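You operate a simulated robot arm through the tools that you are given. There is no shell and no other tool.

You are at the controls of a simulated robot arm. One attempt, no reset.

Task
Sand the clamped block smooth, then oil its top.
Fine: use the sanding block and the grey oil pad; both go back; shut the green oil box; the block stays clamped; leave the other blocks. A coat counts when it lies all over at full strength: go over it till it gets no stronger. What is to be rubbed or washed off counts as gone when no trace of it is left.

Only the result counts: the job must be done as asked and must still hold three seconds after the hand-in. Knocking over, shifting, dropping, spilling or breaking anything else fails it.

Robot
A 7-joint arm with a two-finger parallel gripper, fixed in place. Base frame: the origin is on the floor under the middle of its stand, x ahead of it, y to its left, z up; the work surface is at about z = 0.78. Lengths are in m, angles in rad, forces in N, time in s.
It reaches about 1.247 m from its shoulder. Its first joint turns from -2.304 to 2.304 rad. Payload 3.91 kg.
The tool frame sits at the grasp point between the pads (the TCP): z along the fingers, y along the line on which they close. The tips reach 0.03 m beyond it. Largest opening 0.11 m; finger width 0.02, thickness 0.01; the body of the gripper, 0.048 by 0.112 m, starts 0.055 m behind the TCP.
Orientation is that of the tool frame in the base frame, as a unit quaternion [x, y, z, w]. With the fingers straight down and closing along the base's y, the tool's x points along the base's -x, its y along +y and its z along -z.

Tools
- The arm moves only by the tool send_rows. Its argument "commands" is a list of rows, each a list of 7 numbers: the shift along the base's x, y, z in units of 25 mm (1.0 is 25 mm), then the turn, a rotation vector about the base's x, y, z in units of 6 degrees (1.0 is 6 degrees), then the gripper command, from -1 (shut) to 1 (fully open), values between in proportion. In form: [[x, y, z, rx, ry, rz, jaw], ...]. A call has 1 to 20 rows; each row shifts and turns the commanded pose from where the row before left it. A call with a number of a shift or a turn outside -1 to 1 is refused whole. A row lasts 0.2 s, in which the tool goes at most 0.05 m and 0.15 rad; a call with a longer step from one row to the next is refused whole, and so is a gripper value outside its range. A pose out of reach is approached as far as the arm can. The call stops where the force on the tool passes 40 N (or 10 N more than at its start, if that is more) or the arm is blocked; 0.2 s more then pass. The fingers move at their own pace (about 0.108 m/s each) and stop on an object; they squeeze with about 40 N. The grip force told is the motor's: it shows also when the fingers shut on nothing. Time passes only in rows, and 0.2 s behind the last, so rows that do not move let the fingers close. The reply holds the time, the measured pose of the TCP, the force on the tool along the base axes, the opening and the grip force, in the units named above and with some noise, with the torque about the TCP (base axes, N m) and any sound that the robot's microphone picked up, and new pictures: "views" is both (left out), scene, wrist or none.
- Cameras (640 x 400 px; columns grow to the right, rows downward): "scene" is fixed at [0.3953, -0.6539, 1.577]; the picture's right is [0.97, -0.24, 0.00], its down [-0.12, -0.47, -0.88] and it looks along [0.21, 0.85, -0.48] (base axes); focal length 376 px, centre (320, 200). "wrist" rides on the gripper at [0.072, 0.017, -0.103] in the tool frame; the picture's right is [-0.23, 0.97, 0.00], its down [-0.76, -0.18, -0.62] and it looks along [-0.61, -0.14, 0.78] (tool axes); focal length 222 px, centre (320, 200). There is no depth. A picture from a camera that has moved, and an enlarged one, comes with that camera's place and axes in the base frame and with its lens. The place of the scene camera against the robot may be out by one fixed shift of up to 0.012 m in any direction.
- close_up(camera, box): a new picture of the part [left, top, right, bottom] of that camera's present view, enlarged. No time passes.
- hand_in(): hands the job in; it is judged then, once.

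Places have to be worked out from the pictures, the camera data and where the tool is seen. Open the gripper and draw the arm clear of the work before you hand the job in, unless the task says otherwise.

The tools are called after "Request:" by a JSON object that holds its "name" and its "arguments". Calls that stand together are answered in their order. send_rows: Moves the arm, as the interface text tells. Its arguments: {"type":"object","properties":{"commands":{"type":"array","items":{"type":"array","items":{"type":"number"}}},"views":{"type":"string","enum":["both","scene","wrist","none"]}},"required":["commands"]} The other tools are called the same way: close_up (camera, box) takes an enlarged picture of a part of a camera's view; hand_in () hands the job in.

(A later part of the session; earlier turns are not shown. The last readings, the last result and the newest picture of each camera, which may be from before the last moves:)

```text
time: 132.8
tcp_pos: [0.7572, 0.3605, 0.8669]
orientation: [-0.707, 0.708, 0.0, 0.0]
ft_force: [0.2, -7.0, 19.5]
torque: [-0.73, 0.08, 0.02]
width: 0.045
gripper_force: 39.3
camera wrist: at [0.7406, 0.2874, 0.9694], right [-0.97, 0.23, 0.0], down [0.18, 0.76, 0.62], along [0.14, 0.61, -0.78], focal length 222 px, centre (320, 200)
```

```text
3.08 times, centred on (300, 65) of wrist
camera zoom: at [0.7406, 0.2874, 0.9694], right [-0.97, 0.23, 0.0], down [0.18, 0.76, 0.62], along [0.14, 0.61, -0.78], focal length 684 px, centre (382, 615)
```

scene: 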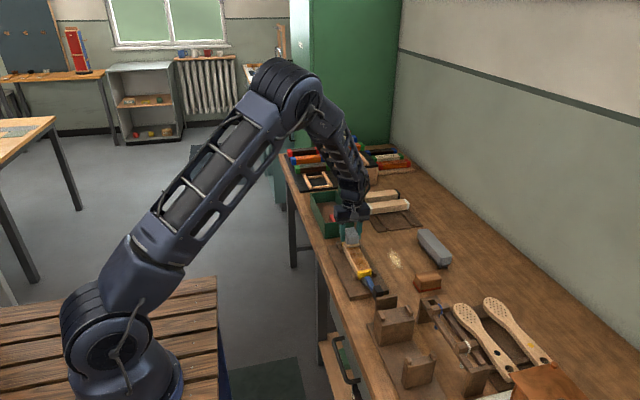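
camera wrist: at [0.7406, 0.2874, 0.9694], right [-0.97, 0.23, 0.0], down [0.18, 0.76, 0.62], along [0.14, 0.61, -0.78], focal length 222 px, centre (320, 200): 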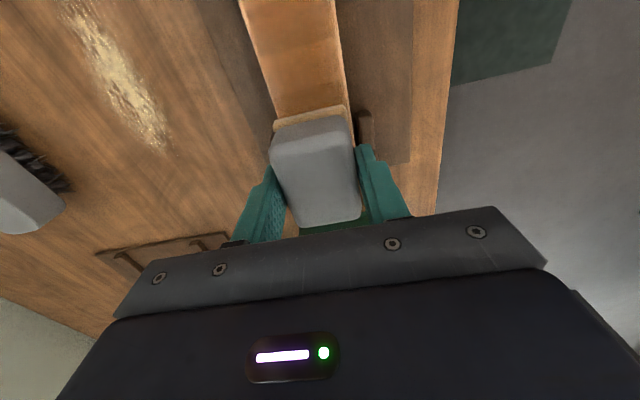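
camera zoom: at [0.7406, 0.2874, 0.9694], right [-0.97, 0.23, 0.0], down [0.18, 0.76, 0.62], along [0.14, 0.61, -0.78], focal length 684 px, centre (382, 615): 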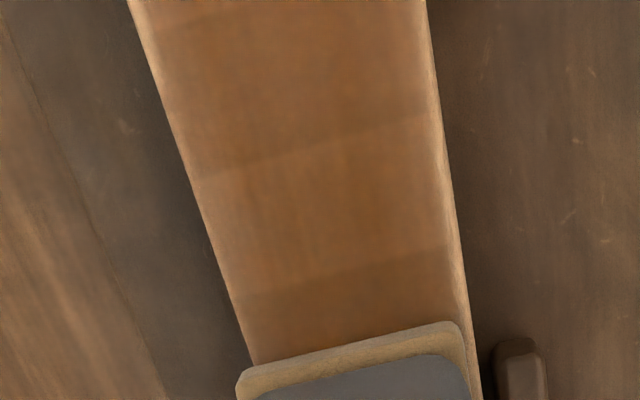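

Coat is fairly even now but the felt is paling; I'll recharge the pad in the box. Lifting and moving back over the bed.

Request:
{"name": "send_rows", "arguments": {"commands": [[0, 0, 0.6, 0, 0, 0, -1], [0, 0, 1, 0, 0, 0, -1], [0, 0, 1, 0, 0, 0, -1], [0, 0, 1, 0, 0, 0, -1], [0, 0, 1, 0, 0, 0, -1], [-0.03, 0.96, 0, 0, 0, 0, -1], [-0.03, 0.96, 0, 0, 0, 0, -1], [-0.03, 0.96, 0, 0, 0, 0, -1], [-0.03, 0.96, 0, 0, 0, 0, -1], [-0.03, 0.96, 0, 0, 0, 0, -1], [-0.03, 0.96, 0, 0, 0, 0, -1], [-0.03, 0.96, 0, 0, 0, 0, -1], [-0.03, 0.96, 0, 0, 0, 0, -1], [-0.03, 0.96, 0, 0, 0, 0, -1], [-0.03, 0.96, 0, 0, 0, 0, -1], [0, 0, 0, 0, 0, 0, -1]], "views": "both"}}

Request:
{"name": "close_up", "arguments": {"camera": "scene", "box": [330, 230, 410, 300]}}

Request:
{"name": "close_up", "arguments": {"camera": "scene", "box": [290, 130, 390, 240]}}

```text
time: 136.2
tcp_pos: [0.7508, 0.5997, 0.9816]
orientation: [-0.706, 0.708, 0.0, 0.0]
ft_force: [0.0, 0.1, -0.6]
torque: [-0.03, 0.0, 0.0]
width: 0.0454
gripper_force: 39.8
camera wrist: at [0.7334, 0.5282, 1.0848], right [-0.97, 0.23, 0.0], down [0.18, 0.76, 0.62], along [0.14, 0.61, -0.78], focal length 222 px, centre (320, 200)
```

scene: 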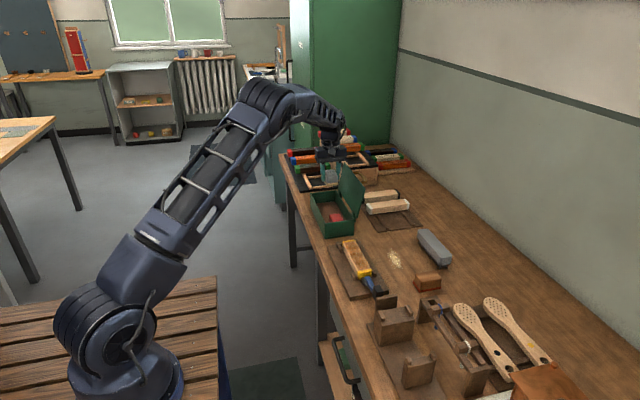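
wrist: 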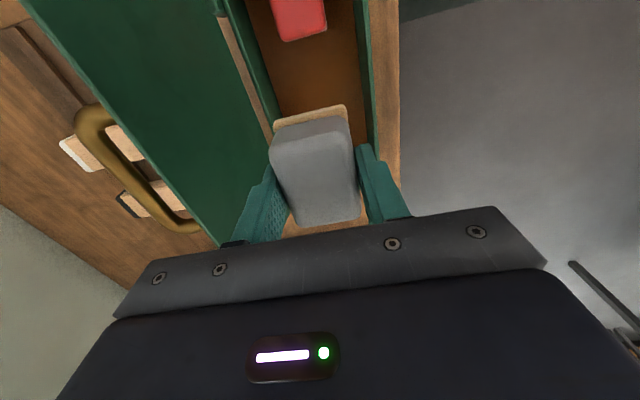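

```text
5.71 times, centred on (370, 265) of scene
camera zoom: at [0.3953, -0.6539, 1.577], right [0.97, -0.24, 0.0], down [-0.12, -0.47, -0.88], along [0.21, 0.85, -0.48], focal length 2147 px, centre (34, -171)
```

zoom: 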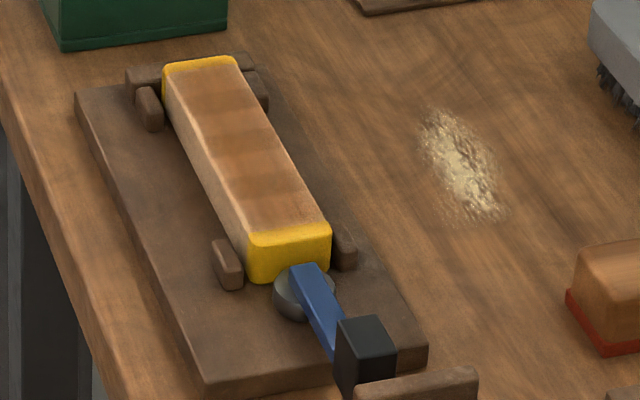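

```text
3.64 times, centred on (340, 185) of scene
camera zoom: at [0.3953, -0.6539, 1.577], right [0.97, -0.24, 0.0], down [-0.12, -0.47, -0.88], along [0.21, 0.85, -0.48], focal length 1366 px, centre (247, 254)
```

zoom: 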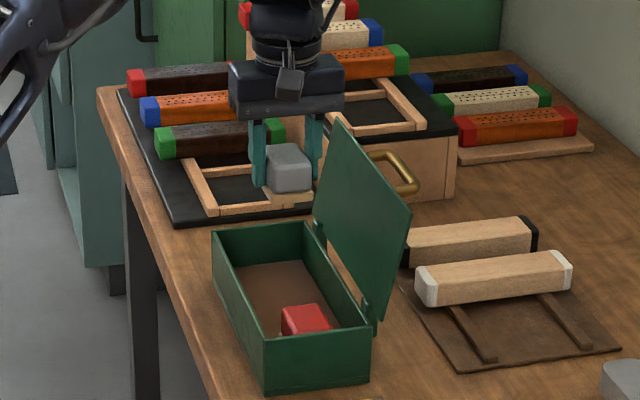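

Coat is still lighter near both ends. Lowering the pad onto the oil bed again to recharge.

Request:
{"name": "send_rows", "arguments": {"commands": [[0, 0, -1, 0, 0, 0, -1], [0, 0, -1, 0, 0, 0, -1], [0, 0, -1, 0, 0, 0, -1], [0, 0, -1, 0, 0, 0, -1], [0, 0, -1, 0, 0, 0, -1], [0, 0, -0.5, 0, 0, 0, -1], [0, 0, -0.1, 0, 0, 0, -1], [0, 0, 0, 0, 0, 0, -1]], "views": "none"}}

Request:
{"name": "send_rows", "arguments": {"commands": [[0, 0, -0.05, 0, 0, 0, -1], [0, 0, 0, 0, 0, 0, -1]], "views": "none"}}

Request:
{"name": "send_rows", "arguments": {"commands": [[0, 0, -0.04, 0, 0, 0, -1], [0, 0, 0, 0, 0, 0, -1]], "views": "none"}}

```text
time: 138.0
tcp_pos: [0.7499, 0.6011, 0.8422]
orientation: [-0.707, 0.708, 0.001, 0.0]
ft_force: [-0.8, 0.0, 0.0]
torque: [0.0, 0.02, -0.01]
width: 0.0452
gripper_force: 40.2
```

```text
time: 138.6
tcp_pos: [0.7513, 0.6009, 0.8401]
orientation: [-0.707, 0.707, 0.0, 0.0]
ft_force: [0.4, 0.7, -0.9]
torque: [-0.01, 0.01, 0.01]
width: 0.0455
gripper_force: 40.1
```

```text
time: 139.2
tcp_pos: [0.7498, 0.6019, 0.8398]
orientation: [-0.707, 0.708, 0.0, 0.001]
ft_force: [-0.2, 1.3, -0.5]
torque: [0.01, 0.0, 0.01]
width: 0.0455
gripper_force: 40.2
```

Request:
{"name": "send_rows", "arguments": {"commands": [[0, 0, -0.04, 0, 0, 0, -1], [0, 0, 0, 0, 0, 0, -1]], "views": "none"}}

Request:
{"name": "send_rows", "arguments": {"commands": [[0, 0, -0.03, 0, 0, 0, -1], [0, 0, 0, 0, 0, 0, -1]], "views": "none"}}

Request:
{"name": "send_rows", "arguments": {"commands": [[0, 0, -0.03, 0, 0, 0, -1], [0, 0, 0, 0, 0, 0, -1]], "views": "wrist"}}

```text
time: 139.8
tcp_pos: [0.7502, 0.601, 0.8393]
orientation: [-0.707, 0.708, 0.0, 0.0]
ft_force: [0.9, -1.1, 2.7]
torque: [0.12, 0.0, -0.09]
width: 0.0453
gripper_force: 40.2
```

```text
time: 140.4
tcp_pos: [0.7508, 0.6011, 0.8383]
orientation: [-0.706, 0.708, 0.001, 0.001]
ft_force: [1.5, 2.6, 16.6]
torque: [0.07, 0.09, 0.01]
width: 0.0454
gripper_force: 39.4
```

```text
time: 141.0
tcp_pos: [0.7495, 0.6023, 0.8397]
orientation: [-0.707, 0.707, 0.0, 0.002]
ft_force: [1.8, 2.0, 32.4]
torque: [-0.07, 0.1, 0.01]
width: 0.0451
gripper_force: 40.6
camera wrist: at [0.733, 0.5279, 0.9411], right [-0.97, 0.23, 0.0], down [0.18, 0.76, 0.63], along [0.14, 0.61, -0.78], focal length 222 px, centre (320, 200)
```

wrist: 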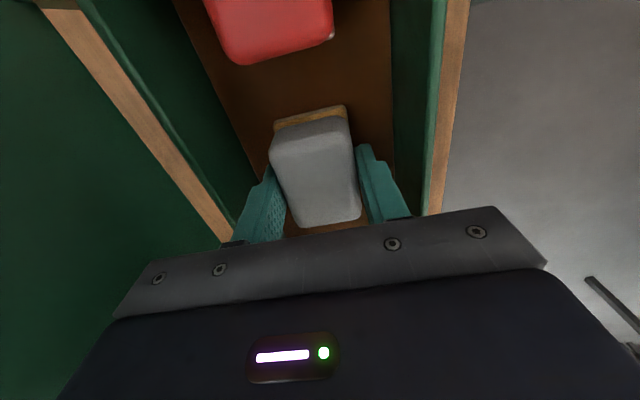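

Recharged (felt darker amber, pressed at ~30 N). Lifting and going back to the block.

Request:
{"name": "send_rows", "arguments": {"commands": [[0, 0, 0.03, 0, 0, 0, -1], [0, 0, 0, 0, 0, 0, -1], [0, 0, 0, 0, 0, 0, -1], [0, 0, 0.6, 0, 0, 0, -1], [0, 0, 1, 0, 0, 0, -1], [0, 0, 1, 0, 0, 0, -1], [0, 0, 1, 0, 0, 0, -1], [0, 0, 1, 0, 0, 0, -1], [0, 0, 1, 0, 0, 0, -1], [0, 0, 0, 0, 0, 0, -1]], "views": "none"}}

Request:
{"name": "send_rows", "arguments": {"commands": [[0.02, -0.96, 0, 0, 0, 0, -1], [0.02, -0.96, 0, 0, 0, 0, -1], [0.02, -0.96, 0, 0, 0, 0, -1], [0.02, -0.96, 0, 0, 0, 0, -1], [0.02, -0.96, 0, 0, 0, 0, -1], [0.02, -0.96, 0, 0, 0, 0, -1], [0.02, -0.96, 0, 0, 0, 0, -1], [0.02, -0.96, 0, 0, 0, 0, -1], [0.02, -0.96, 0, 0, 0, 0, -1], [0.02, -0.96, 0, 0, 0, 0, -1], [0, 0, -1, 0, 0, 0, -1], [0, 0, -1, 0, 0, 0, -1], [0, 0, -1, 0, 0, 0, -1], [0, 0, -1, 0, 0, 0, -1], [0, 0, 0, 0, 0, 0, -1]], "views": "both"}}

```text
time: 143.2
tcp_pos: [0.7506, 0.6007, 0.9759]
orientation: [-0.707, 0.708, 0.0, -0.001]
ft_force: [0.3, 1.3, 0.4]
torque: [0.01, 0.0, 0.0]
width: 0.0455
gripper_force: 39.5
```

```text
time: 146.4
tcp_pos: [0.7542, 0.3603, 0.8786]
orientation: [-0.706, 0.708, 0.0, 0.0]
ft_force: [0.3, 0.2, -0.5]
torque: [0.01, -0.02, -0.01]
width: 0.0453
gripper_force: 40.1
camera wrist: at [0.737, 0.288, 0.981], right [-0.97, 0.23, 0.0], down [0.18, 0.76, 0.62], along [0.14, 0.61, -0.78], focal length 222 px, centre (320, 200)
```

scene: 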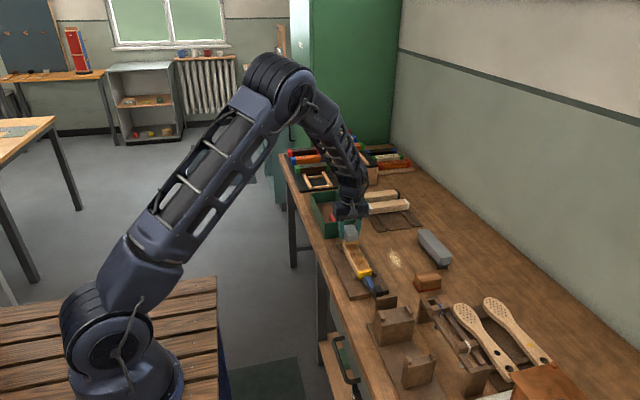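
wrist: 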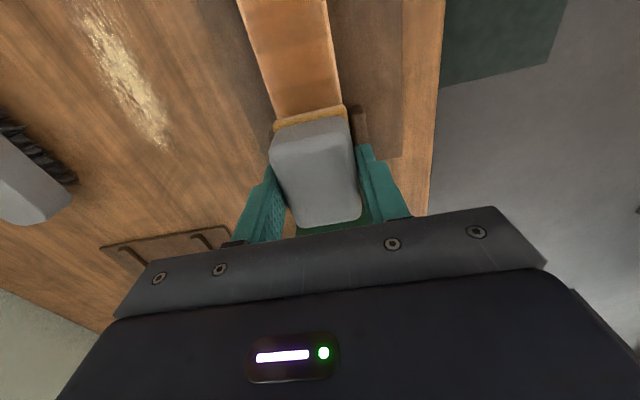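

Over the +y end, pad charged. Lowering to contact.

Request:
{"name": "send_rows", "arguments": {"commands": [[0, 0, -0.36, 0, 0, 0, -1], [0, 0, 0, 0, 0, 0, -1]], "views": "none"}}

Request:
{"name": "send_rows", "arguments": {"commands": [[0, 0, -0.05, 0, 0, 0, -1], [0, 0, 0, 0, 0, 0, -1]], "views": "none"}}

Request:
{"name": "send_rows", "arguments": {"commands": [[0, 0, -0.04, 0, 0, 0, -1], [0, 0, 0, 0, 0, 0, -1]], "views": "none"}}

```text
time: 147.0
tcp_pos: [0.7541, 0.3609, 0.8687]
orientation: [-0.706, 0.708, 0.0, 0.0]
ft_force: [0.2, -0.8, -0.5]
torque: [-0.02, -0.03, -0.02]
width: 0.0454
gripper_force: 40.8
```

```text
time: 147.6
tcp_pos: [0.7547, 0.3612, 0.868]
orientation: [-0.706, 0.708, 0.0, 0.001]
ft_force: [-0.4, -0.4, -0.9]
torque: [0.01, -0.01, 0.0]
width: 0.0452
gripper_force: 40.4
```

```text
time: 148.2
tcp_pos: [0.7542, 0.3625, 0.8668]
orientation: [-0.706, 0.708, 0.0, -0.001]
ft_force: [-0.2, -0.2, 5.4]
torque: [-0.25, 0.03, -0.03]
width: 0.0454
gripper_force: 40.6
```

Request:
{"name": "send_rows", "arguments": {"commands": [[0, 0, -0.025, 0, 0, 0, -1], [0, -0.3, 0, 0, 0, 0, -1], [0, -0.3, 0, 0, 0, 0, -1], [0, -0.3, 0, 0, 0, 0, -1], [0, -0.3, 0, 0, 0, 0, -1], [0, -0.3, 0, 0, 0, 0, -1], [0, 0.2, 0, 0, 0, 0, -1], [0, 0.3, 0, 0, 0, 0, -1], [0, 0.3, 0, 0, 0, 0, -1], [0, 0.3, 0, 0, 0, 0, -1], [0, 0.3, 0, 0, 0, 0, -1], [0, 0.1, 0, 0, 0, 0, -1]], "views": "none"}}

Request:
{"name": "send_rows", "arguments": {"commands": [[0, -0.3, 0, 0, 0, 0, -1], [0, -0.3, 0, 0, 0, 0, -1], [0, -0.3, 0, 0, 0, 0, -1], [0, -0.3, 0, 0, 0, 0, -1], [0, -0.3, 0, 0, 0, 0, -1], [0, -0.3, 0, 0, 0, 0, -1], [0, -0.3, 0, 0, 0, 0, -1], [0, -0.3, 0, 0, 0, 0, -1]], "views": "none"}}

Request:
{"name": "send_rows", "arguments": {"commands": [[0, -0.3, 0, 0, 0, 0, -1], [0, -0.3, 0, 0, 0, 0, -1], [0, -0.3, 0, 0, 0, 0, -1], [0, -0.3, 0, 0, 0, 0, -1], [0, -0.3, 0, 0, 0, 0, -1], [0, -0.3, 0, 0, 0, 0, -1], [0, -0.3, 0, 0, 0, 0, -1], [0, -0.3, 0, 0, 0, 0, -1], [0, -0.3, 0, 0, 0, 0, -1], [0, -0.3, 0, 0, 0, 0, -1], [0, -0.3, 0, 0, 0, 0, -1]], "views": "both"}}

```text
time: 150.8
tcp_pos: [0.7545, 0.3615, 0.8666]
orientation: [-0.706, 0.708, 0.001, -0.001]
ft_force: [-0.5, -6.4, 12.4]
torque: [-0.23, 0.02, -0.04]
width: 0.0452
gripper_force: 40.4
```

```text
time: 152.6
tcp_pos: [0.7546, 0.3017, 0.8663]
orientation: [0.707, -0.707, 0.0, -0.002]
ft_force: [0.2, 5.1, 14.8]
torque: [0.44, 0.03, -0.01]
width: 0.0455
gripper_force: 40.2
```

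```text
time: 155.0
tcp_pos: [0.7552, 0.2189, 0.8656]
orientation: [-0.706, 0.708, 0.0, 0.0]
ft_force: [-0.3, 1.8, 9.2]
torque: [0.33, 0.03, 0.03]
width: 0.0453
gripper_force: 40.3
camera wrist: at [0.7384, 0.145, 0.9684], right [-0.97, 0.23, 0.0], down [0.18, 0.76, 0.62], along [0.14, 0.61, -0.78], focal length 222 px, centre (320, 200)
```

scene: 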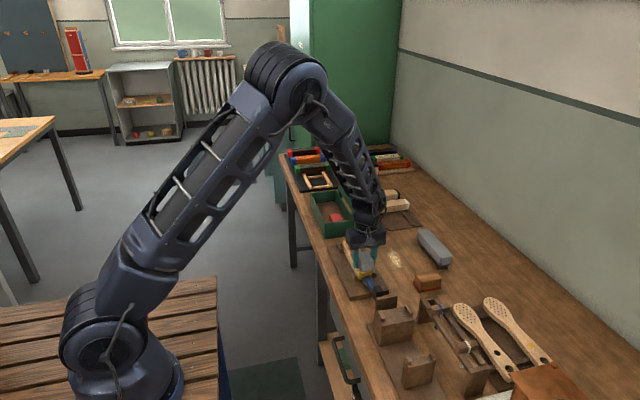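
wrist: 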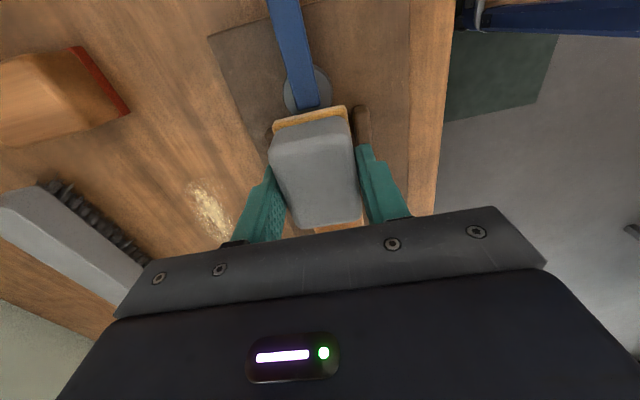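

Steady contact. Strokes at the −y end, then a pass to +y with −5 mm offset.

Request:
{"name": "send_rows", "arguments": {"commands": [[0, -0.1, -0.01, 0, 0, 0, -1], [0, 0.3, 0, 0, 0, 0, -1], [0, 0.3, 0, 0, 0, 0, -1], [0, 0.3, 0, 0, 0, 0, -1], [0, 0.3, 0, 0, 0, 0, -1], [0, -0.3, 0, 0, 0, 0, -1], [0, -0.3, 0, 0, 0, 0, -1], [0, -0.3, 0, 0, 0, 0, -1], [0, -0.3, 0, 0, 0, 0, -1], [-0.1, -0.05, 0, 0, 0, 0, -1], [-0.1, 0.3, 0, 0, 0, 0, -1], [0, 0.3, 0, 0, 0, 0, -1], [0, 0.3, 0, 0, 0, 0, -1], [0, 0.3, 0, 0, 0, 0, -1], [0, 0.3, 0, 0, 0, 0, -1], [0, 0.3, 0, 0, 0, 0, -1]], "views": "none"}}

Request:
{"name": "send_rows", "arguments": {"commands": [[0, 0.3, 0, 0, 0, 0, -1], [0, 0.3, 0, 0, 0, 0, -1], [0, 0.3, 0, 0, 0, 0, -1], [0, 0.3, 0, 0, 0, 0, -1], [0, 0.3, 0, 0, 0, 0, -1], [0, 0.3, 0, 0, 0, 0, -1], [0, 0.3, 0, 0, 0, 0, -1]], "views": "none"}}

Request:
{"name": "send_rows", "arguments": {"commands": [[0, 0.3, -0.005, 0, 0, 0, -1], [0, 0.3, -0.005, 0, 0, 0, -1], [0, 0.3, 0, 0, 0, 0, -1], [0, 0.3, 0, 0, 0, 0, -1], [0, 0.3, 0, 0, 0, 0, -1], [0, 0.3, 0, 0, 0, 0, -1], [0, 0.2, 0, 0, 0, 0, -1]], "views": "both"}}

Request:
{"name": "close_up", "arguments": {"camera": "wrist", "box": [220, 0, 380, 130]}}

Request:
{"name": "close_up", "arguments": {"camera": "scene", "box": [325, 220, 405, 300]}}

```text
time: 158.4
tcp_pos: [0.7493, 0.2591, 0.8652]
orientation: [-0.707, 0.708, -0.001, -0.001]
ft_force: [-0.2, -7.1, 20.3]
torque: [-0.45, -0.07, 0.01]
width: 0.0456
gripper_force: 40.2
```

```text
time: 160.0
tcp_pos: [0.7499, 0.3125, 0.8655]
orientation: [-0.706, 0.708, 0.0, 0.0]
ft_force: [-0.4, -4.4, 11.0]
torque: [-0.56, 0.02, 0.0]
width: 0.0451
gripper_force: 40.2
```

```text
time: 161.6
tcp_pos: [0.7506, 0.3616, 0.8658]
orientation: [-0.706, 0.708, -0.001, -0.001]
ft_force: [0.2, -3.0, 9.3]
torque: [-0.39, 0.01, -0.01]
width: 0.0454
gripper_force: 40.1
camera wrist: at [0.733, 0.2888, 0.9675], right [-0.97, 0.23, 0.0], down [0.18, 0.76, 0.62], along [0.14, 0.61, -0.78], focal length 222 px, centre (320, 200)
```

scene: 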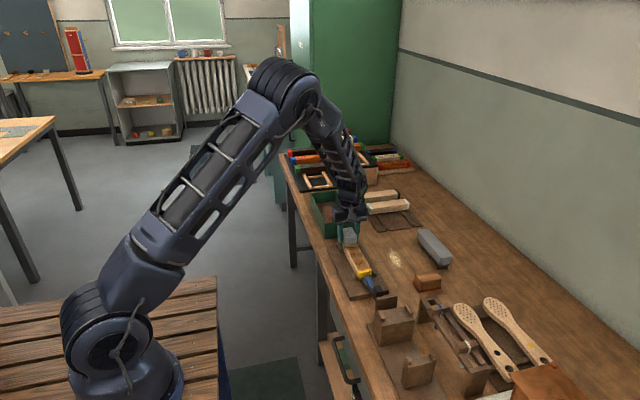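
wrist: 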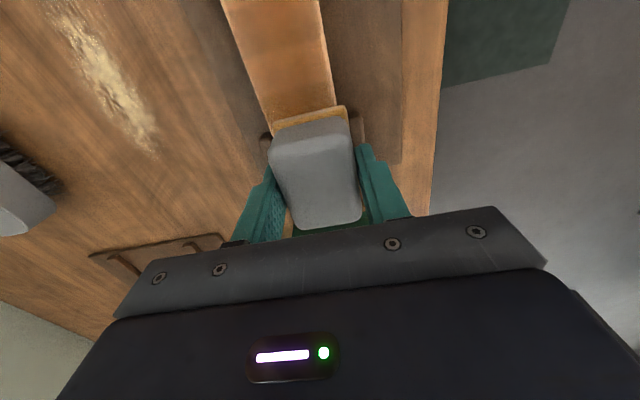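

```text
3.08 times, centred on (300, 65) of wrist
camera zoom: at [0.733, 0.2888, 0.9675], right [-0.97, 0.23, 0.0], down [0.18, 0.76, 0.62], along [0.14, 0.61, -0.78], focal length 684 px, centre (382, 615)
```

zoom: 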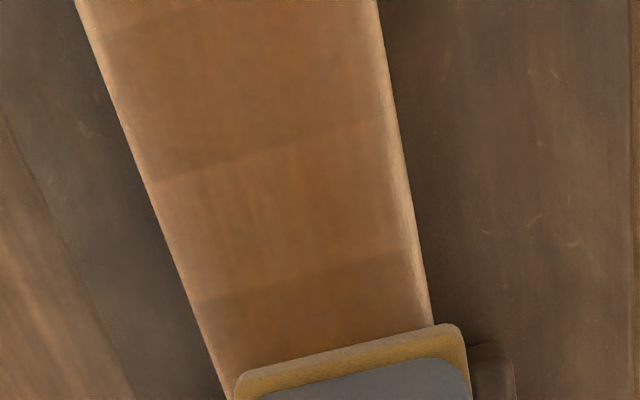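

```text
5.00 times, centred on (365, 260) of scene
camera zoom: at [0.3953, -0.6539, 1.577], right [0.97, -0.24, 0.0], down [-0.12, -0.47, -0.88], along [0.21, 0.85, -0.48], focal length 1879 px, centre (95, -100)
```

zoom: 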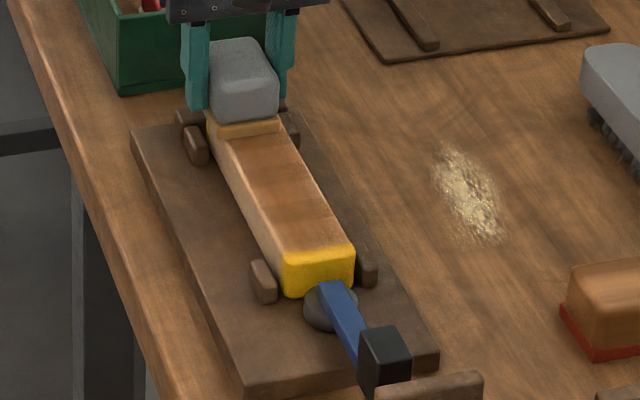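

Felt is well loaded and the coat nearly even. Continuing with a pass to −y at +5 mm offset, then centre passes.

Request:
{"name": "send_rows", "arguments": {"commands": [[0.14, 0, 0, 0, 0, 0, -1], [0.14, -0.2, 0, 0, 0, 0, -1], [0.1, -0.3, 0, 0, 0, 0, -1], [0, -0.3, 0, 0, 0, 0, -1], [0, -0.3, 0, 0, 0, 0, -1], [0, -0.3, 0, 0, 0, 0, -1], [0, -0.3, 0, 0, 0, 0, -1], [0, -0.3, 0, 0, 0, 0, -1]], "views": "none"}}

Request:
{"name": "send_rows", "arguments": {"commands": [[0, -0.3, 0, 0, 0, 0, -1], [0, -0.3, 0, 0, 0, 0, -1], [0, -0.3, 0, 0, 0, 0, -1], [0, -0.3, 0, 0, 0, 0, -1], [0, -0.3, 0, 0, 0, 0, -1], [0, -0.3, 0, 0, 0, 0, -1], [0, -0.3, 0, 0, 0, 0, -1], [0, -0.3, 0, 0, 0, 0, -1]], "views": "none"}}

Request:
{"name": "send_rows", "arguments": {"commands": [[0, -0.3, 0, 0, 0, 0, -1], [0, -0.3, 0, 0, 0, 0, -1], [0, -0.3, 0, 0, 0, 0, -1], [0, -0.3, 0, 0, 0, 0, -1]], "views": "none"}}

```text
time: 163.4
tcp_pos: [0.7603, 0.3112, 0.8643]
orientation: [-0.706, 0.708, 0.0, 0.0]
ft_force: [-0.2, 3.5, 10.8]
torque: [0.0, 0.04, -0.04]
width: 0.0453
gripper_force: 40.7
```

```text
time: 165.2
tcp_pos: [0.7602, 0.2521, 0.8648]
orientation: [-0.706, 0.708, 0.0, -0.001]
ft_force: [-0.8, 0.6, 5.2]
torque: [0.16, 0.0, -0.01]
width: 0.0453
gripper_force: 39.9
```

```text
time: 166.2
tcp_pos: [0.7589, 0.2212, 0.8656]
orientation: [-0.707, 0.707, 0.0, -0.001]
ft_force: [-1.0, 0.7, 0.9]
torque: [0.12, 0.02, 0.01]
width: 0.0454
gripper_force: 40.0
```

Contact got light; lowering slightly and doing centre passes again.

Request:
{"name": "send_rows", "arguments": {"commands": [[0, -0.1, -0.035, 0, 0, 0, -1], [0, 0, 0, 0, 0, 0, -1], [0, 0.3, 0, 0, 0, 0, -1], [0, 0.3, 0, 0, 0, 0, -1], [0, -0.3, 0, 0, 0, 0, -1], [-0.1, -0.3, 0, 0, 0, 0, -1], [-0.08, 0.25, 0, 0, 0, 0, -1], [0, 0.25, 0, 0, 0, 0, -1], [0, 0.25, 0, 0, 0, 0, -1], [0, 0.25, 0, 0, 0, 0, -1], [0, 0.25, 0, 0, 0, 0, -1]], "views": "none"}}

Request:
{"name": "send_rows", "arguments": {"commands": [[0, 0.25, 0, 0, 0, 0, -1], [0, 0.25, 0, 0, 0, 0, -1], [0, 0.25, 0, 0, 0, 0, -1], [0, 0.25, 0, 0, 0, 0, -1], [0, 0.25, 0, 0, 0, 0, -1], [0, 0.25, 0, 0, 0, 0, -1], [0, 0.25, 0, 0, 0, 0, -1], [0, 0.25, 0, 0, 0, 0, -1], [0, 0.25, 0, 0, 0, 0, -1]], "views": "none"}}

Request:
{"name": "send_rows", "arguments": {"commands": [[0, 0.25, 0, 0, 0, 0, -1], [0, 0.25, 0, 0, 0, 0, -1], [0, 0.25, 0, 0, 0, 0, -1], [0, 0.25, 0, 0, 0, 0, -1], [0, 0.25, 0, 0, 0, 0, -1], [0, 0.25, 0, 0, 0, 0, -1], [0, 0.25, 0, 0, 0, 0, -1], [0, 0.25, 0, 0, 0, 0, -1], [0, 0.25, 0, 0, 0, 0, -1]], "views": "none"}}

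```text
time: 168.6
tcp_pos: [0.7534, 0.2494, 0.8644]
orientation: [-0.706, 0.708, -0.001, 0.0]
ft_force: [-0.4, -12.1, 27.8]
torque: [-0.32, -0.01, 0.03]
width: 0.0454
gripper_force: 40.6
```

```text
time: 170.6
tcp_pos: [0.7544, 0.3065, 0.8653]
orientation: [-0.706, 0.708, 0.0, 0.0]
ft_force: [-1.1, -5.7, 14.6]
torque: [-0.49, 0.07, 0.0]
width: 0.0453
gripper_force: 40.3
```

```text
time: 172.6
tcp_pos: [0.7554, 0.3622, 0.8645]
orientation: [-0.706, 0.708, -0.001, 0.001]
ft_force: [0.9, -6.2, 19.0]
torque: [-0.64, 0.05, 0.07]
width: 0.0453
gripper_force: 39.4
```

TCP height has dropped to 0.8645, meaning the pad has crept up in the grip a few mm. Lifting away to inspect both the coat and the pad's seating.

Request:
{"name": "send_rows", "arguments": {"commands": [[0, 0, 0.6, 0, 0, 0, -1], [0, 0, 1, 0, 0, 0, -1], [0, 0, 1, 0, 0, 0, -1], [0, 0, 1, 0, 0, 0, -1], [0, 0, 1, 0, 0, 0, -1], [0.95, -0.9, 0, 0, 0, 0, -1], [0.95, -0.9, 0, 0, 0, 0, -1], [0.6, -0.9, 0, 0, 0, 0, -1], [0, 0, 0, 0, 0, 0, -1]], "views": "both"}}

Request:
{"name": "close_up", "arguments": {"camera": "scene", "box": [330, 230, 410, 300]}}

Request:
{"name": "close_up", "arguments": {"camera": "wrist", "box": [310, 0, 430, 160]}}

Request:
{"name": "close_up", "arguments": {"camera": "scene", "box": [340, 170, 440, 250]}}

```text
time: 174.6
tcp_pos: [0.8185, 0.2956, 0.9771]
orientation: [0.707, -0.707, 0.0, 0.0]
ft_force: [0.2, -0.6, -1.7]
torque: [-0.03, 0.02, -0.03]
width: 0.0456
gripper_force: 40.0
camera wrist: at [0.8014, 0.2222, 1.0805], right [-0.97, 0.23, 0.0], down [0.18, 0.76, 0.62], along [0.14, 0.61, -0.78], focal length 222 px, centre (320, 200)
```

scene: 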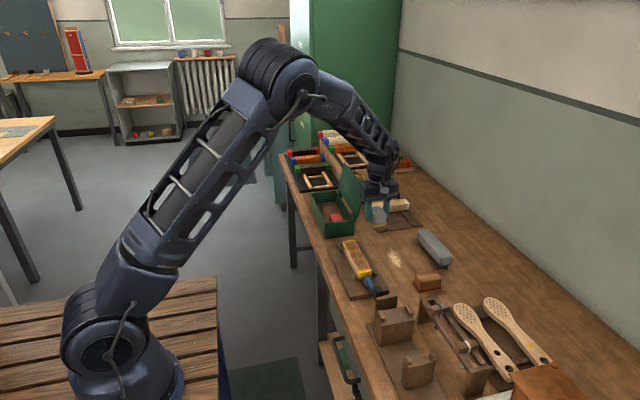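
wrist: 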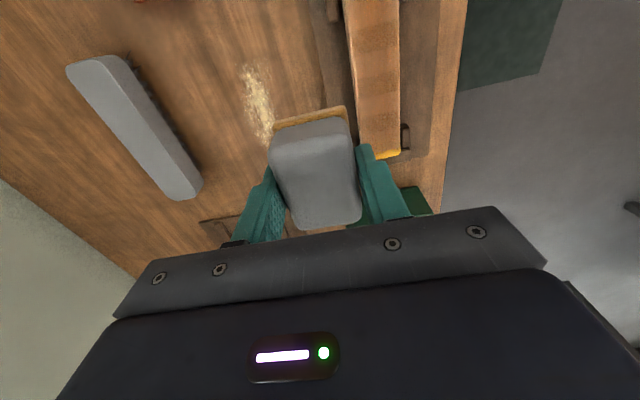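

```text
5.71 times, centred on (370, 265) of scene
camera zoom: at [0.3953, -0.6539, 1.577], right [0.97, -0.24, 0.0], down [-0.12, -0.47, -0.88], along [0.21, 0.85, -0.48], focal length 2147 px, centre (34, -171)
```

zoom: 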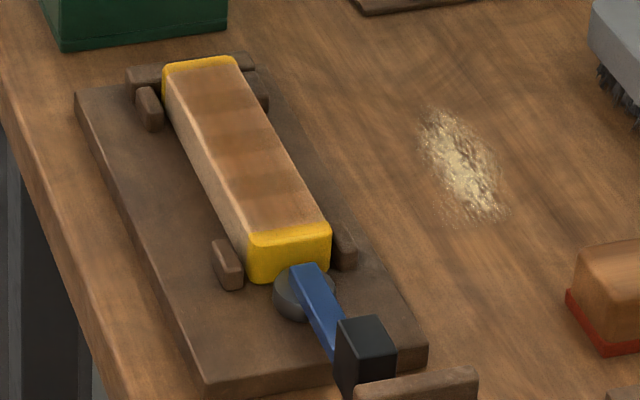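

```text
2.50 times, centred on (370, 80) of wrist
camera zoom: at [0.8014, 0.2222, 1.0805], right [-0.97, 0.23, 0.0], down [0.18, 0.76, 0.62], along [0.14, 0.61, -0.78], focal length 555 px, centre (195, 500)
```

zoom: 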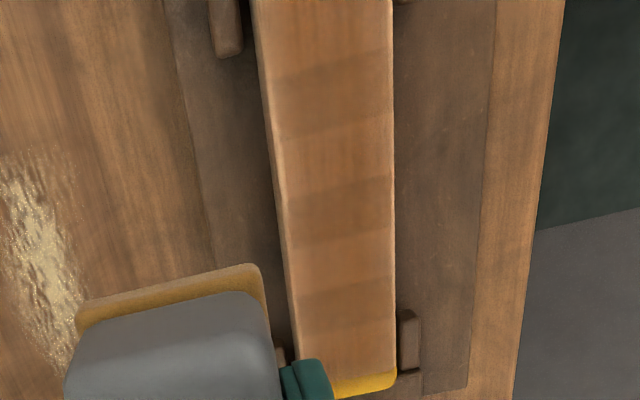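

```text
5.00 times, centred on (390, 210) of scene
camera zoom: at [0.3953, -0.6539, 1.577], right [0.97, -0.24, 0.0], down [-0.12, -0.47, -0.88], along [0.21, 0.85, -0.48], focal length 1879 px, centre (-30, 150)
```

zoom: 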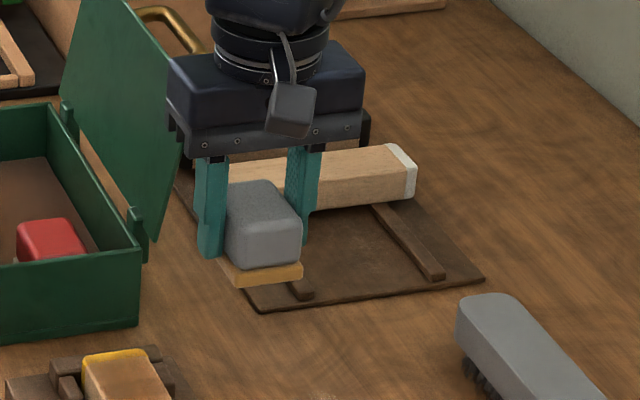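

The coat still shows alternating lighter/darker bands. Zooming further to judge the contrast.

Request:
{"name": "close_up", "arguments": {"camera": "wrist", "box": [335, 0, 415, 80]}}

Request:
{"name": "close_up", "arguments": {"camera": "wrist", "box": [335, 80, 415, 165]}}

Request:
{"name": "close_up", "arguments": {"camera": "scene", "box": [345, 235, 380, 275]}}

```text
5.00 times, centred on (375, 40) of wrist
camera zoom: at [0.8014, 0.2222, 1.0805], right [-0.97, 0.23, 0.0], down [0.18, 0.76, 0.62], along [0.14, 0.61, -0.78], focal length 1111 px, centre (45, 1000)
```

zoom: 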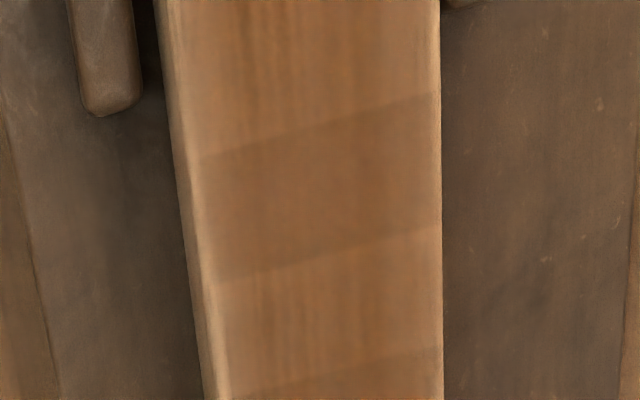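

```text
4.71 times, centred on (375, 122) of wrist
camera zoom: at [0.8014, 0.2222, 1.0805], right [-0.97, 0.23, 0.0], down [0.18, 0.76, 0.62], along [0.14, 0.61, -0.78], focal length 1045 px, centre (61, 565)
```

zoom: 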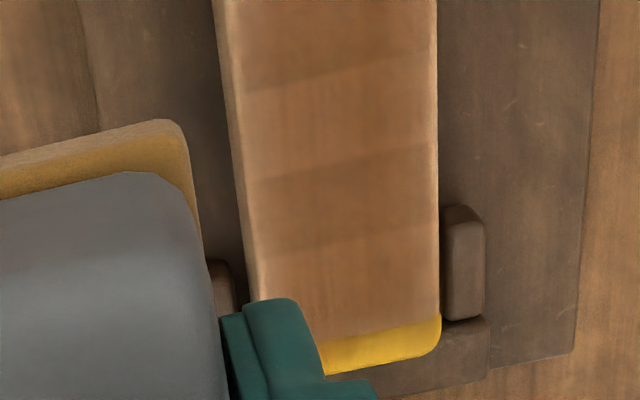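

```text
10.00 times, centred on (362, 255) of scene
camera zoom: at [0.3953, -0.6539, 1.577], right [0.97, -0.24, 0.0], down [-0.12, -0.47, -0.88], along [0.21, 0.85, -0.48], focal length 3758 px, centre (-105, -350)
```

zoom: 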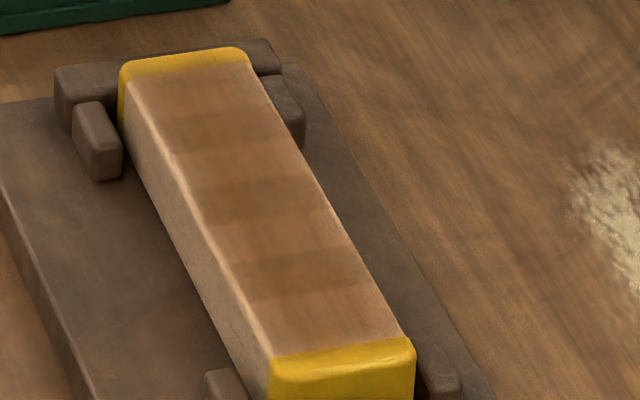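

The bands are evenly spaced (three equal strips ~2 cm wide at 3.75 cm pitch) and have not moved since the first check, suggesting overlapping coat patches rather than uneven rubbing. To be sure it is at full strength, I'll do another full round and compare this same close-up.

Request:
{"name": "send_rows", "arguments": {"commands": [[-0.95, 0.9, 0, 0, 0, 0, -1], [-0.95, 0.9, 0, 0, 0, 0, -1], [-0.6, 0.9, 0, 0, 0, 0, -1], [0, 0, -1, 0, 0, 0, -1], [0, 0, -1, 0, 0, 0, -1], [0, 0, -1, 0, 0, 0, -1], [0, 0, -1, 0, 0, 0, -1], [0, 0, -0.53, 0, 0, 0, -1], [0, 0, 0, 0, 0, 0, -1]], "views": "none"}}

Request:
{"name": "send_rows", "arguments": {"commands": [[0, 0, -0.04, 0, 0, 0, -1], [0, 0, 0, 0, 0, 0, -1]], "views": "none"}}

```text
time: 176.6
tcp_pos: [0.7547, 0.3628, 0.8652]
orientation: [-0.707, 0.708, 0.0, 0.0]
ft_force: [-0.5, 1.0, 4.2]
torque: [-0.06, 0.04, -0.02]
width: 0.0453
gripper_force: 40.0
```

```text
time: 177.2
tcp_pos: [0.7553, 0.3632, 0.865]
orientation: [-0.707, 0.708, 0.0, 0.0]
ft_force: [0.4, 4.2, 8.4]
torque: [-0.01, 0.03, 0.0]
width: 0.0453
gripper_force: 39.9
```

Contact at 8 N. Full pass to −y with a slight −x offset.

Request:
{"name": "send_rows", "arguments": {"commands": [[-0.12, -0.3, 0, 0, 0, 0, -1], [0, -0.35, 0, 0, 0, 0, -1], [0, -0.35, 0, 0, 0, 0, -1], [0, -0.35, 0, 0, 0, 0, -1], [0, -0.35, 0, 0, 0, 0, -1], [0, -0.35, 0, 0, 0, 0, -1], [0, -0.35, 0, 0, 0, 0, -1], [0, -0.35, 0, 0, 0, 0, -1]], "views": "none"}}

Request:
{"name": "send_rows", "arguments": {"commands": [[0, -0.35, 0, 0, 0, 0, -1], [0, -0.35, 0, 0, 0, 0, -1], [0, -0.35, 0, 0, 0, 0, -1], [0, -0.35, 0, 0, 0, 0, -1], [0, -0.35, 0, 0, 0, 0, -1], [0, -0.35, 0, 0, 0, 0, -1], [0, -0.35, 0, 0, 0, 0, -1], [0, -0.35, 0, 0, 0, 0, -1], [0, -0.25, 0, 0, 0, 0, -1]], "views": "none"}}

```text
time: 179.0
tcp_pos: [0.7526, 0.2936, 0.8659]
orientation: [-0.706, 0.708, 0.0, 0.0]
ft_force: [0.3, 2.2, 6.8]
torque: [0.2, -0.02, 0.02]
width: 0.0453
gripper_force: 39.5
```

```text
time: 181.0
tcp_pos: [0.7503, 0.2161, 0.8651]
orientation: [-0.706, 0.708, 0.0, -0.001]
ft_force: [-0.3, -0.2, 0.1]
torque: [-0.01, 0.03, 0.01]
width: 0.0453
gripper_force: 40.3
```

Request:
{"name": "send_rows", "arguments": {"commands": [[0, 0, -0.04, 0, 0, 0, -1], [0, 0, 0, 0, 0, 0, -1]], "views": "none"}}

Request:
{"name": "send_rows", "arguments": {"commands": [[0, 0.3, 0, 0, 0, 0, -1], [0, 0.3, 0, 0, 0, 0, -1], [0, -0.3, 0, 0, 0, 0, -1], [0.15, -0.3, 0, 0, 0, 0, -1], [0.15, 0.3, 0, 0, 0, 0, -1], [0, 0.3, 0, 0, 0, 0, -1], [0, -0.3, 0, 0, 0, 0, -1], [0, -0.3, 0, 0, 0, 0, -1], [0, 0.35, 0, 0, 0, 0, -1], [0, 0.35, 0, 0, 0, 0, -1], [0, 0.35, 0, 0, 0, 0, -1], [0, 0.35, 0, 0, 0, 0, -1]], "views": "none"}}

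Request:
{"name": "send_rows", "arguments": {"commands": [[0, 0.35, 0, 0, 0, 0, -1], [0, 0.35, 0, 0, 0, 0, -1], [0, 0.35, 0, 0, 0, 0, -1], [0, 0.35, 0, 0, 0, 0, -1], [0, 0.35, 0, 0, 0, 0, -1], [0, 0.35, 0, 0, 0, 0, -1]], "views": "none"}}

Request:
{"name": "send_rows", "arguments": {"commands": [[0, 0.35, -0.005, 0, 0, 0, -1], [0, 0.35, -0.005, 0, 0, 0, -1], [0, 0.35, 0, 0, 0, 0, -1], [0, 0.35, 0, 0, 0, 0, -1], [0, 0.35, 0, 0, 0, 0, -1], [0, 0.35, 0, 0, 0, 0, -1], [0, -0.3, 0, 0, 0, 0, -1], [-0.15, -0.3, 0, 0, 0, 0, -1], [0, 0.3, 0, 0, 0, 0, -1], [0, 0.3, 0, 0, 0, 0, -1]], "views": "none"}}

```text
time: 181.6
tcp_pos: [0.7522, 0.2168, 0.8646]
orientation: [-0.707, 0.708, 0.0, -0.001]
ft_force: [-2.7, -2.4, 9.8]
torque: [0.24, 0.08, 0.05]
width: 0.0456
gripper_force: 40.1
```

```text
time: 184.2
tcp_pos: [0.76, 0.2519, 0.8635]
orientation: [-0.706, 0.708, 0.0, 0.001]
ft_force: [0.2, -9.6, 24.4]
torque: [-0.21, 0.07, 0.02]
width: 0.0449
gripper_force: 40.2
```

```text
time: 185.6
tcp_pos: [0.758, 0.3052, 0.8639]
orientation: [-0.707, 0.707, 0.0, 0.0]
ft_force: [-0.9, -6.4, 19.4]
torque: [-0.32, -0.02, 0.02]
width: 0.0453
gripper_force: 40.7
```

```text
time: 187.8
tcp_pos: [0.756, 0.3572, 0.8641]
orientation: [-0.706, 0.708, 0.0, 0.0]
ft_force: [-1.2, -2.2, 2.8]
torque: [-0.01, 0.0, 0.0]
width: 0.0453
gripper_force: 39.4
```

Another full round complete. Lifting away to compare the coat with the previous view.

Request:
{"name": "send_rows", "arguments": {"commands": [[0, 0, 0.6, 0, 0, 0, -1], [0, 0, 1, 0, 0, 0, -1], [0, 0, 1, 0, 0, 0, -1], [0, 0, 1, 0, 0, 0, -1], [0, 0, 1, 0, 0, 0, -1], [0.95, -0.9, 0, 0, 0, 0, -1], [0.95, -0.9, 0, 0, 0, 0, -1], [0.6, -0.7, 0, 0, 0, 0, -1], [0, 0, 0, 0, 0, 0, -1]], "views": "both"}}

Request:
{"name": "close_up", "arguments": {"camera": "scene", "box": [345, 235, 380, 275]}}

Request:
{"name": "close_up", "arguments": {"camera": "wrist", "box": [310, 0, 430, 160]}}

Request:
{"name": "close_up", "arguments": {"camera": "scene", "box": [330, 230, 410, 300]}}

```text
time: 189.8
tcp_pos: [0.821, 0.2942, 0.9793]
orientation: [-0.706, 0.708, 0.001, -0.001]
ft_force: [0.0, -0.4, -0.6]
torque: [0.01, 0.04, -0.01]
width: 0.0455
gripper_force: 40.8
camera wrist: at [0.8024, 0.2217, 1.0813], right [-0.97, 0.23, 0.0], down [0.18, 0.76, 0.62], along [0.14, 0.61, -0.78], focal length 222 px, centre (320, 200)
```

scene: 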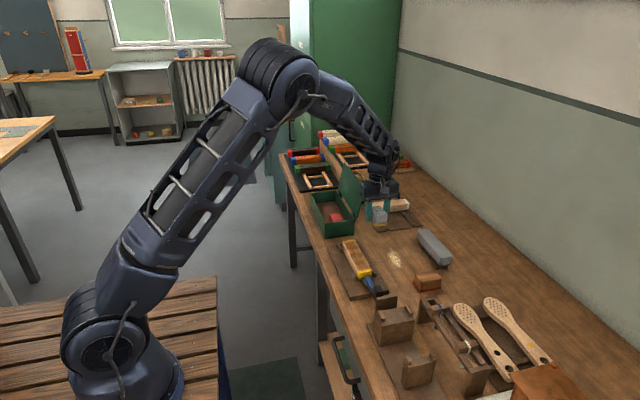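
wrist: 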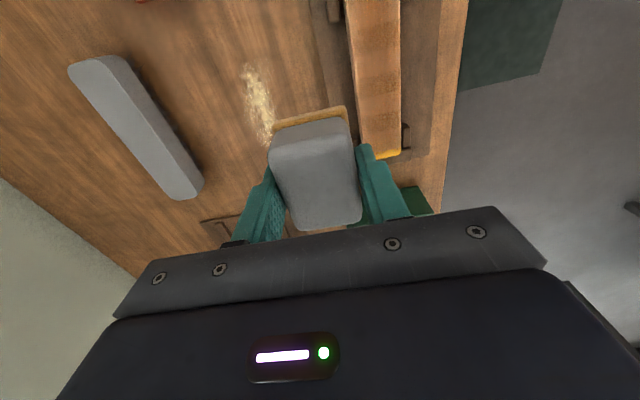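

```text
10.00 times, centred on (362, 255) of scene
camera zoom: at [0.3953, -0.6539, 1.577], right [0.97, -0.24, 0.0], down [-0.12, -0.47, -0.88], along [0.21, 0.85, -0.48], focal length 3758 px, centre (-105, -350)
```

zoom: 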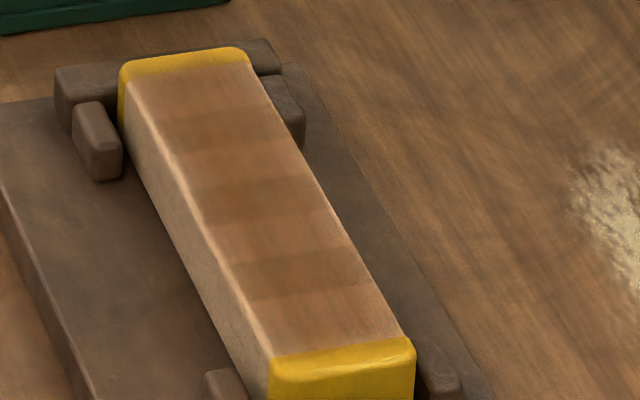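

```text
2.50 times, centred on (370, 80) of wrist
camera zoom: at [0.8024, 0.2217, 1.0813], right [-0.97, 0.23, 0.0], down [0.18, 0.76, 0.62], along [0.14, 0.61, -0.78], focal length 555 px, centre (195, 500)
```

zoom: 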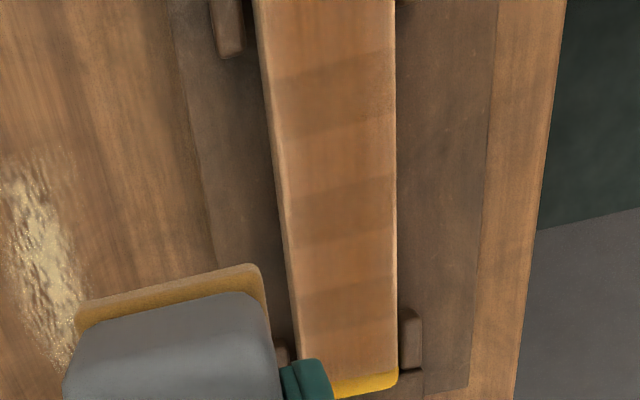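

```text
5.71 times, centred on (370, 265) of scene
camera zoom: at [0.3953, -0.6539, 1.577], right [0.97, -0.24, 0.0], down [-0.12, -0.47, -0.88], along [0.21, 0.85, -0.48], focal length 2147 px, centre (34, -171)
```

zoom: 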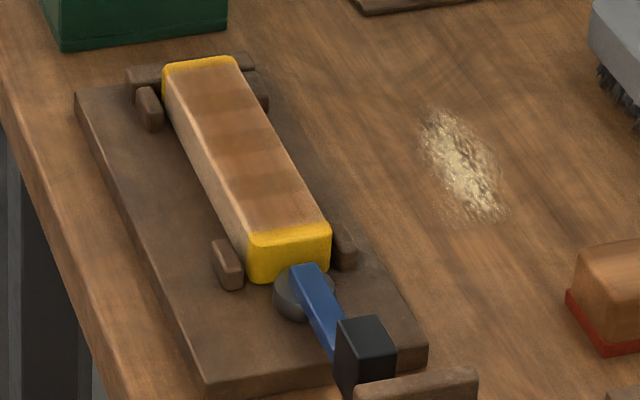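

No further change between the last two views (same tone everywhere, felt still loaded), so the coat is at full strength. Before returning the pad I'll check how it sits in the grip.

Request:
{"name": "close_up", "arguments": {"camera": "wrist", "box": [230, 90, 400, 240]}}

Request:
{"name": "close_up", "arguments": {"camera": "scene", "box": [350, 180, 420, 240]}}

```text
2.67 times, centred on (315, 165) of wrist
camera zoom: at [0.8024, 0.2217, 1.0813], right [-0.97, 0.23, 0.0], down [0.18, 0.76, 0.62], along [0.14, 0.61, -0.78], focal length 592 px, centre (333, 293)
```

zoom: 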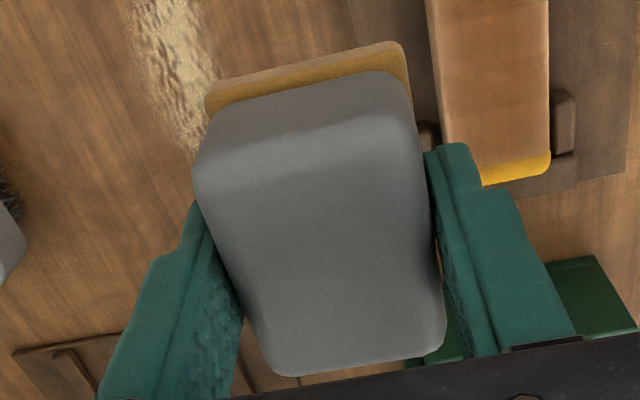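

```text
6.67 times, centred on (385, 210) of scene
camera zoom: at [0.3953, -0.6539, 1.577], right [0.97, -0.24, 0.0], down [-0.12, -0.47, -0.88], along [0.21, 0.85, -0.48], focal length 2505 px, centre (-113, 133)
```

zoom: 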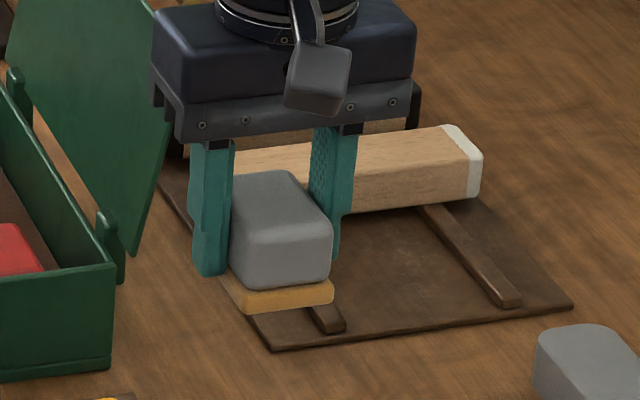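

Pad sits square in the grip, crept up ~6 mm. Moving −x first (to stay clear of the lid), then along y to above its place in the box.

Request:
{"name": "send_rows", "arguments": {"commands": [[-0.95, 0, 0.3, 0, 0, 0, -1], [-0.95, 0, 0.3, 0, 0, 0, -1], [-0.95, 0, 0, 0, 0, 0, -1], [0, 0.915, 0, 0, 0, 0, -1], [0, 0.915, 0, 0, 0, 0, -1], [0, 0.915, 0, 0, 0, 0, -1], [0, 0.915, 0, 0, 0, 0, -1], [0, 0.915, 0, 0, 0, 0, -1], [0, 0.915, 0, 0, 0, 0, -1], [0, 0.915, 0, 0, 0, 0, -1], [0, 0.915, 0, 0, 0, 0, -1], [0, 0.915, 0, 0, 0, 0, -1], [0, 0.915, 0, 0, 0, 0, -1], [0, 0.915, 0, 0, 0, 0, -1], [0, 0.915, 0, 0, 0, 0, -1], [0, 0.915, 0, 0, 0, 0, -1], [0, 0.915, 0, 0, 0, 0, -1], [0, 0.915, 0, 0, 0, 0, -1], [0, 0.915, 0, 0, 0, 0, -1], [0, 0, 0, 0, 0, 0, -1]], "views": "both"}}

```text
time: 194.0
tcp_pos: [0.7478, 0.6604, 0.994]
orientation: [0.707, -0.707, 0.0, 0.0]
ft_force: [-0.2, -0.9, -0.4]
torque: [0.01, 0.01, 0.0]
width: 0.0451
gripper_force: 39.4
camera wrist: at [0.7308, 0.5879, 1.0968], right [-0.97, 0.23, 0.0], down [0.18, 0.76, 0.62], along [0.14, 0.61, -0.78], focal length 222 px, centre (320, 200)
```

scene: 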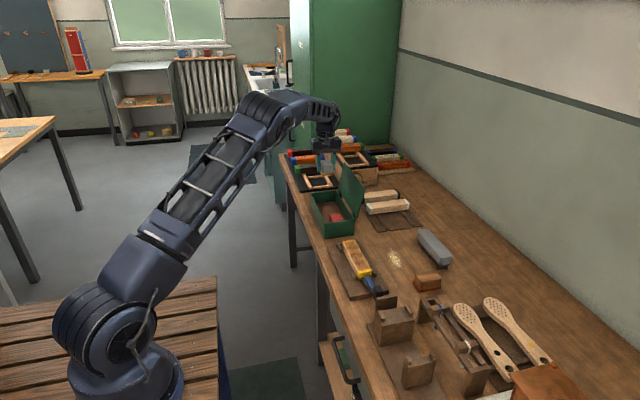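
wrist: 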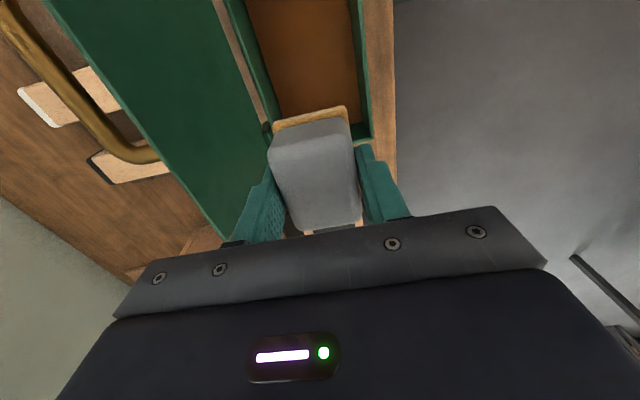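

Over the pad's place. Correcting +2 mm in x and lowering to just above the floor.

Request:
{"name": "send_rows", "arguments": {"commands": [[0.07, 0, -1, 0, 0, 0, -1], [0, 0, -1, 0, 0, 0, -1], [0, 0, -1, 0, 0, 0, -1], [0, 0, -1, 0, 0, 0, -1], [0, 0, -1, 0, 0, 0, -1], [0, 0, -0.9, 0, 0, 0, -1], [0, 0, 0, 0, 0, 0, -1]], "views": "both"}}

```text
time: 195.6
tcp_pos: [0.7503, 0.6609, 0.8484]
orientation: [-0.707, 0.708, 0.0, 0.0]
ft_force: [-0.2, -0.9, -0.8]
torque: [0.03, -0.03, 0.02]
width: 0.0451
gripper_force: 39.2
camera wrist: at [0.7329, 0.5884, 0.9498], right [-0.97, 0.23, 0.0], down [0.18, 0.76, 0.62], along [0.14, 0.61, -0.78], focal length 222 px, centre (320, 200)
```

scene: 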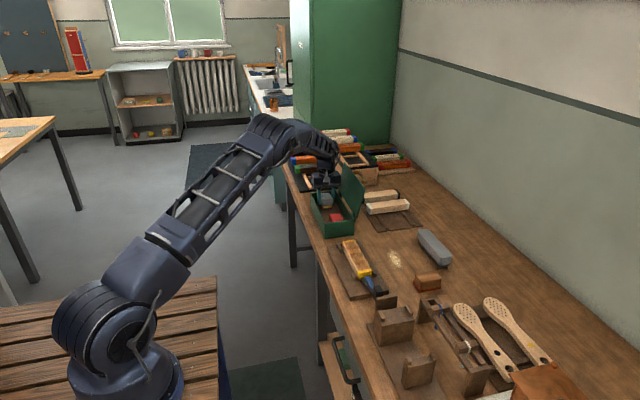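
wrist: 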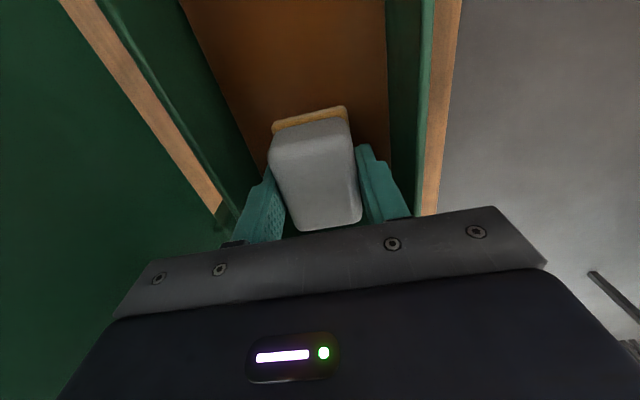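

No contact with the walls. Stepping down to the floor of the box.

Request:
{"name": "send_rows", "arguments": {"commands": [[0, 0, -0.3, 0, 0, 0, -1], [0, 0, -0.1, 0, 0, 0, -1], [0, 0, 0, 0, 0, 0, -1]], "views": "none"}}

Request:
{"name": "send_rows", "arguments": {"commands": [[0, 0, -0.06, 0, 0, 0, -1], [0, 0, 0, 0, 0, 0, -1]], "views": "none"}}

Request:
{"name": "send_rows", "arguments": {"commands": [[0, 0, -0.05, 0, 0, 0, -1], [0, 0, 0, 0, 0, 0, -1]], "views": "none"}}

```text
time: 196.4
tcp_pos: [0.7494, 0.6627, 0.8374]
orientation: [-0.707, 0.707, -0.001, 0.0]
ft_force: [0.0, 0.3, -0.8]
torque: [-0.01, -0.04, 0.01]
width: 0.0451
gripper_force: 39.8
```

```text
time: 197.0
tcp_pos: [0.7486, 0.6614, 0.8357]
orientation: [-0.707, 0.707, 0.0, 0.0]
ft_force: [0.8, -0.4, 2.3]
torque: [0.08, -0.03, -0.01]
width: 0.0454
gripper_force: 39.9
```

```text
time: 197.6
tcp_pos: [0.7494, 0.6602, 0.8355]
orientation: [-0.707, 0.707, 0.0, 0.001]
ft_force: [0.4, -0.4, 15.3]
torque: [0.45, 0.07, 0.03]
width: 0.0451
gripper_force: 39.7
```

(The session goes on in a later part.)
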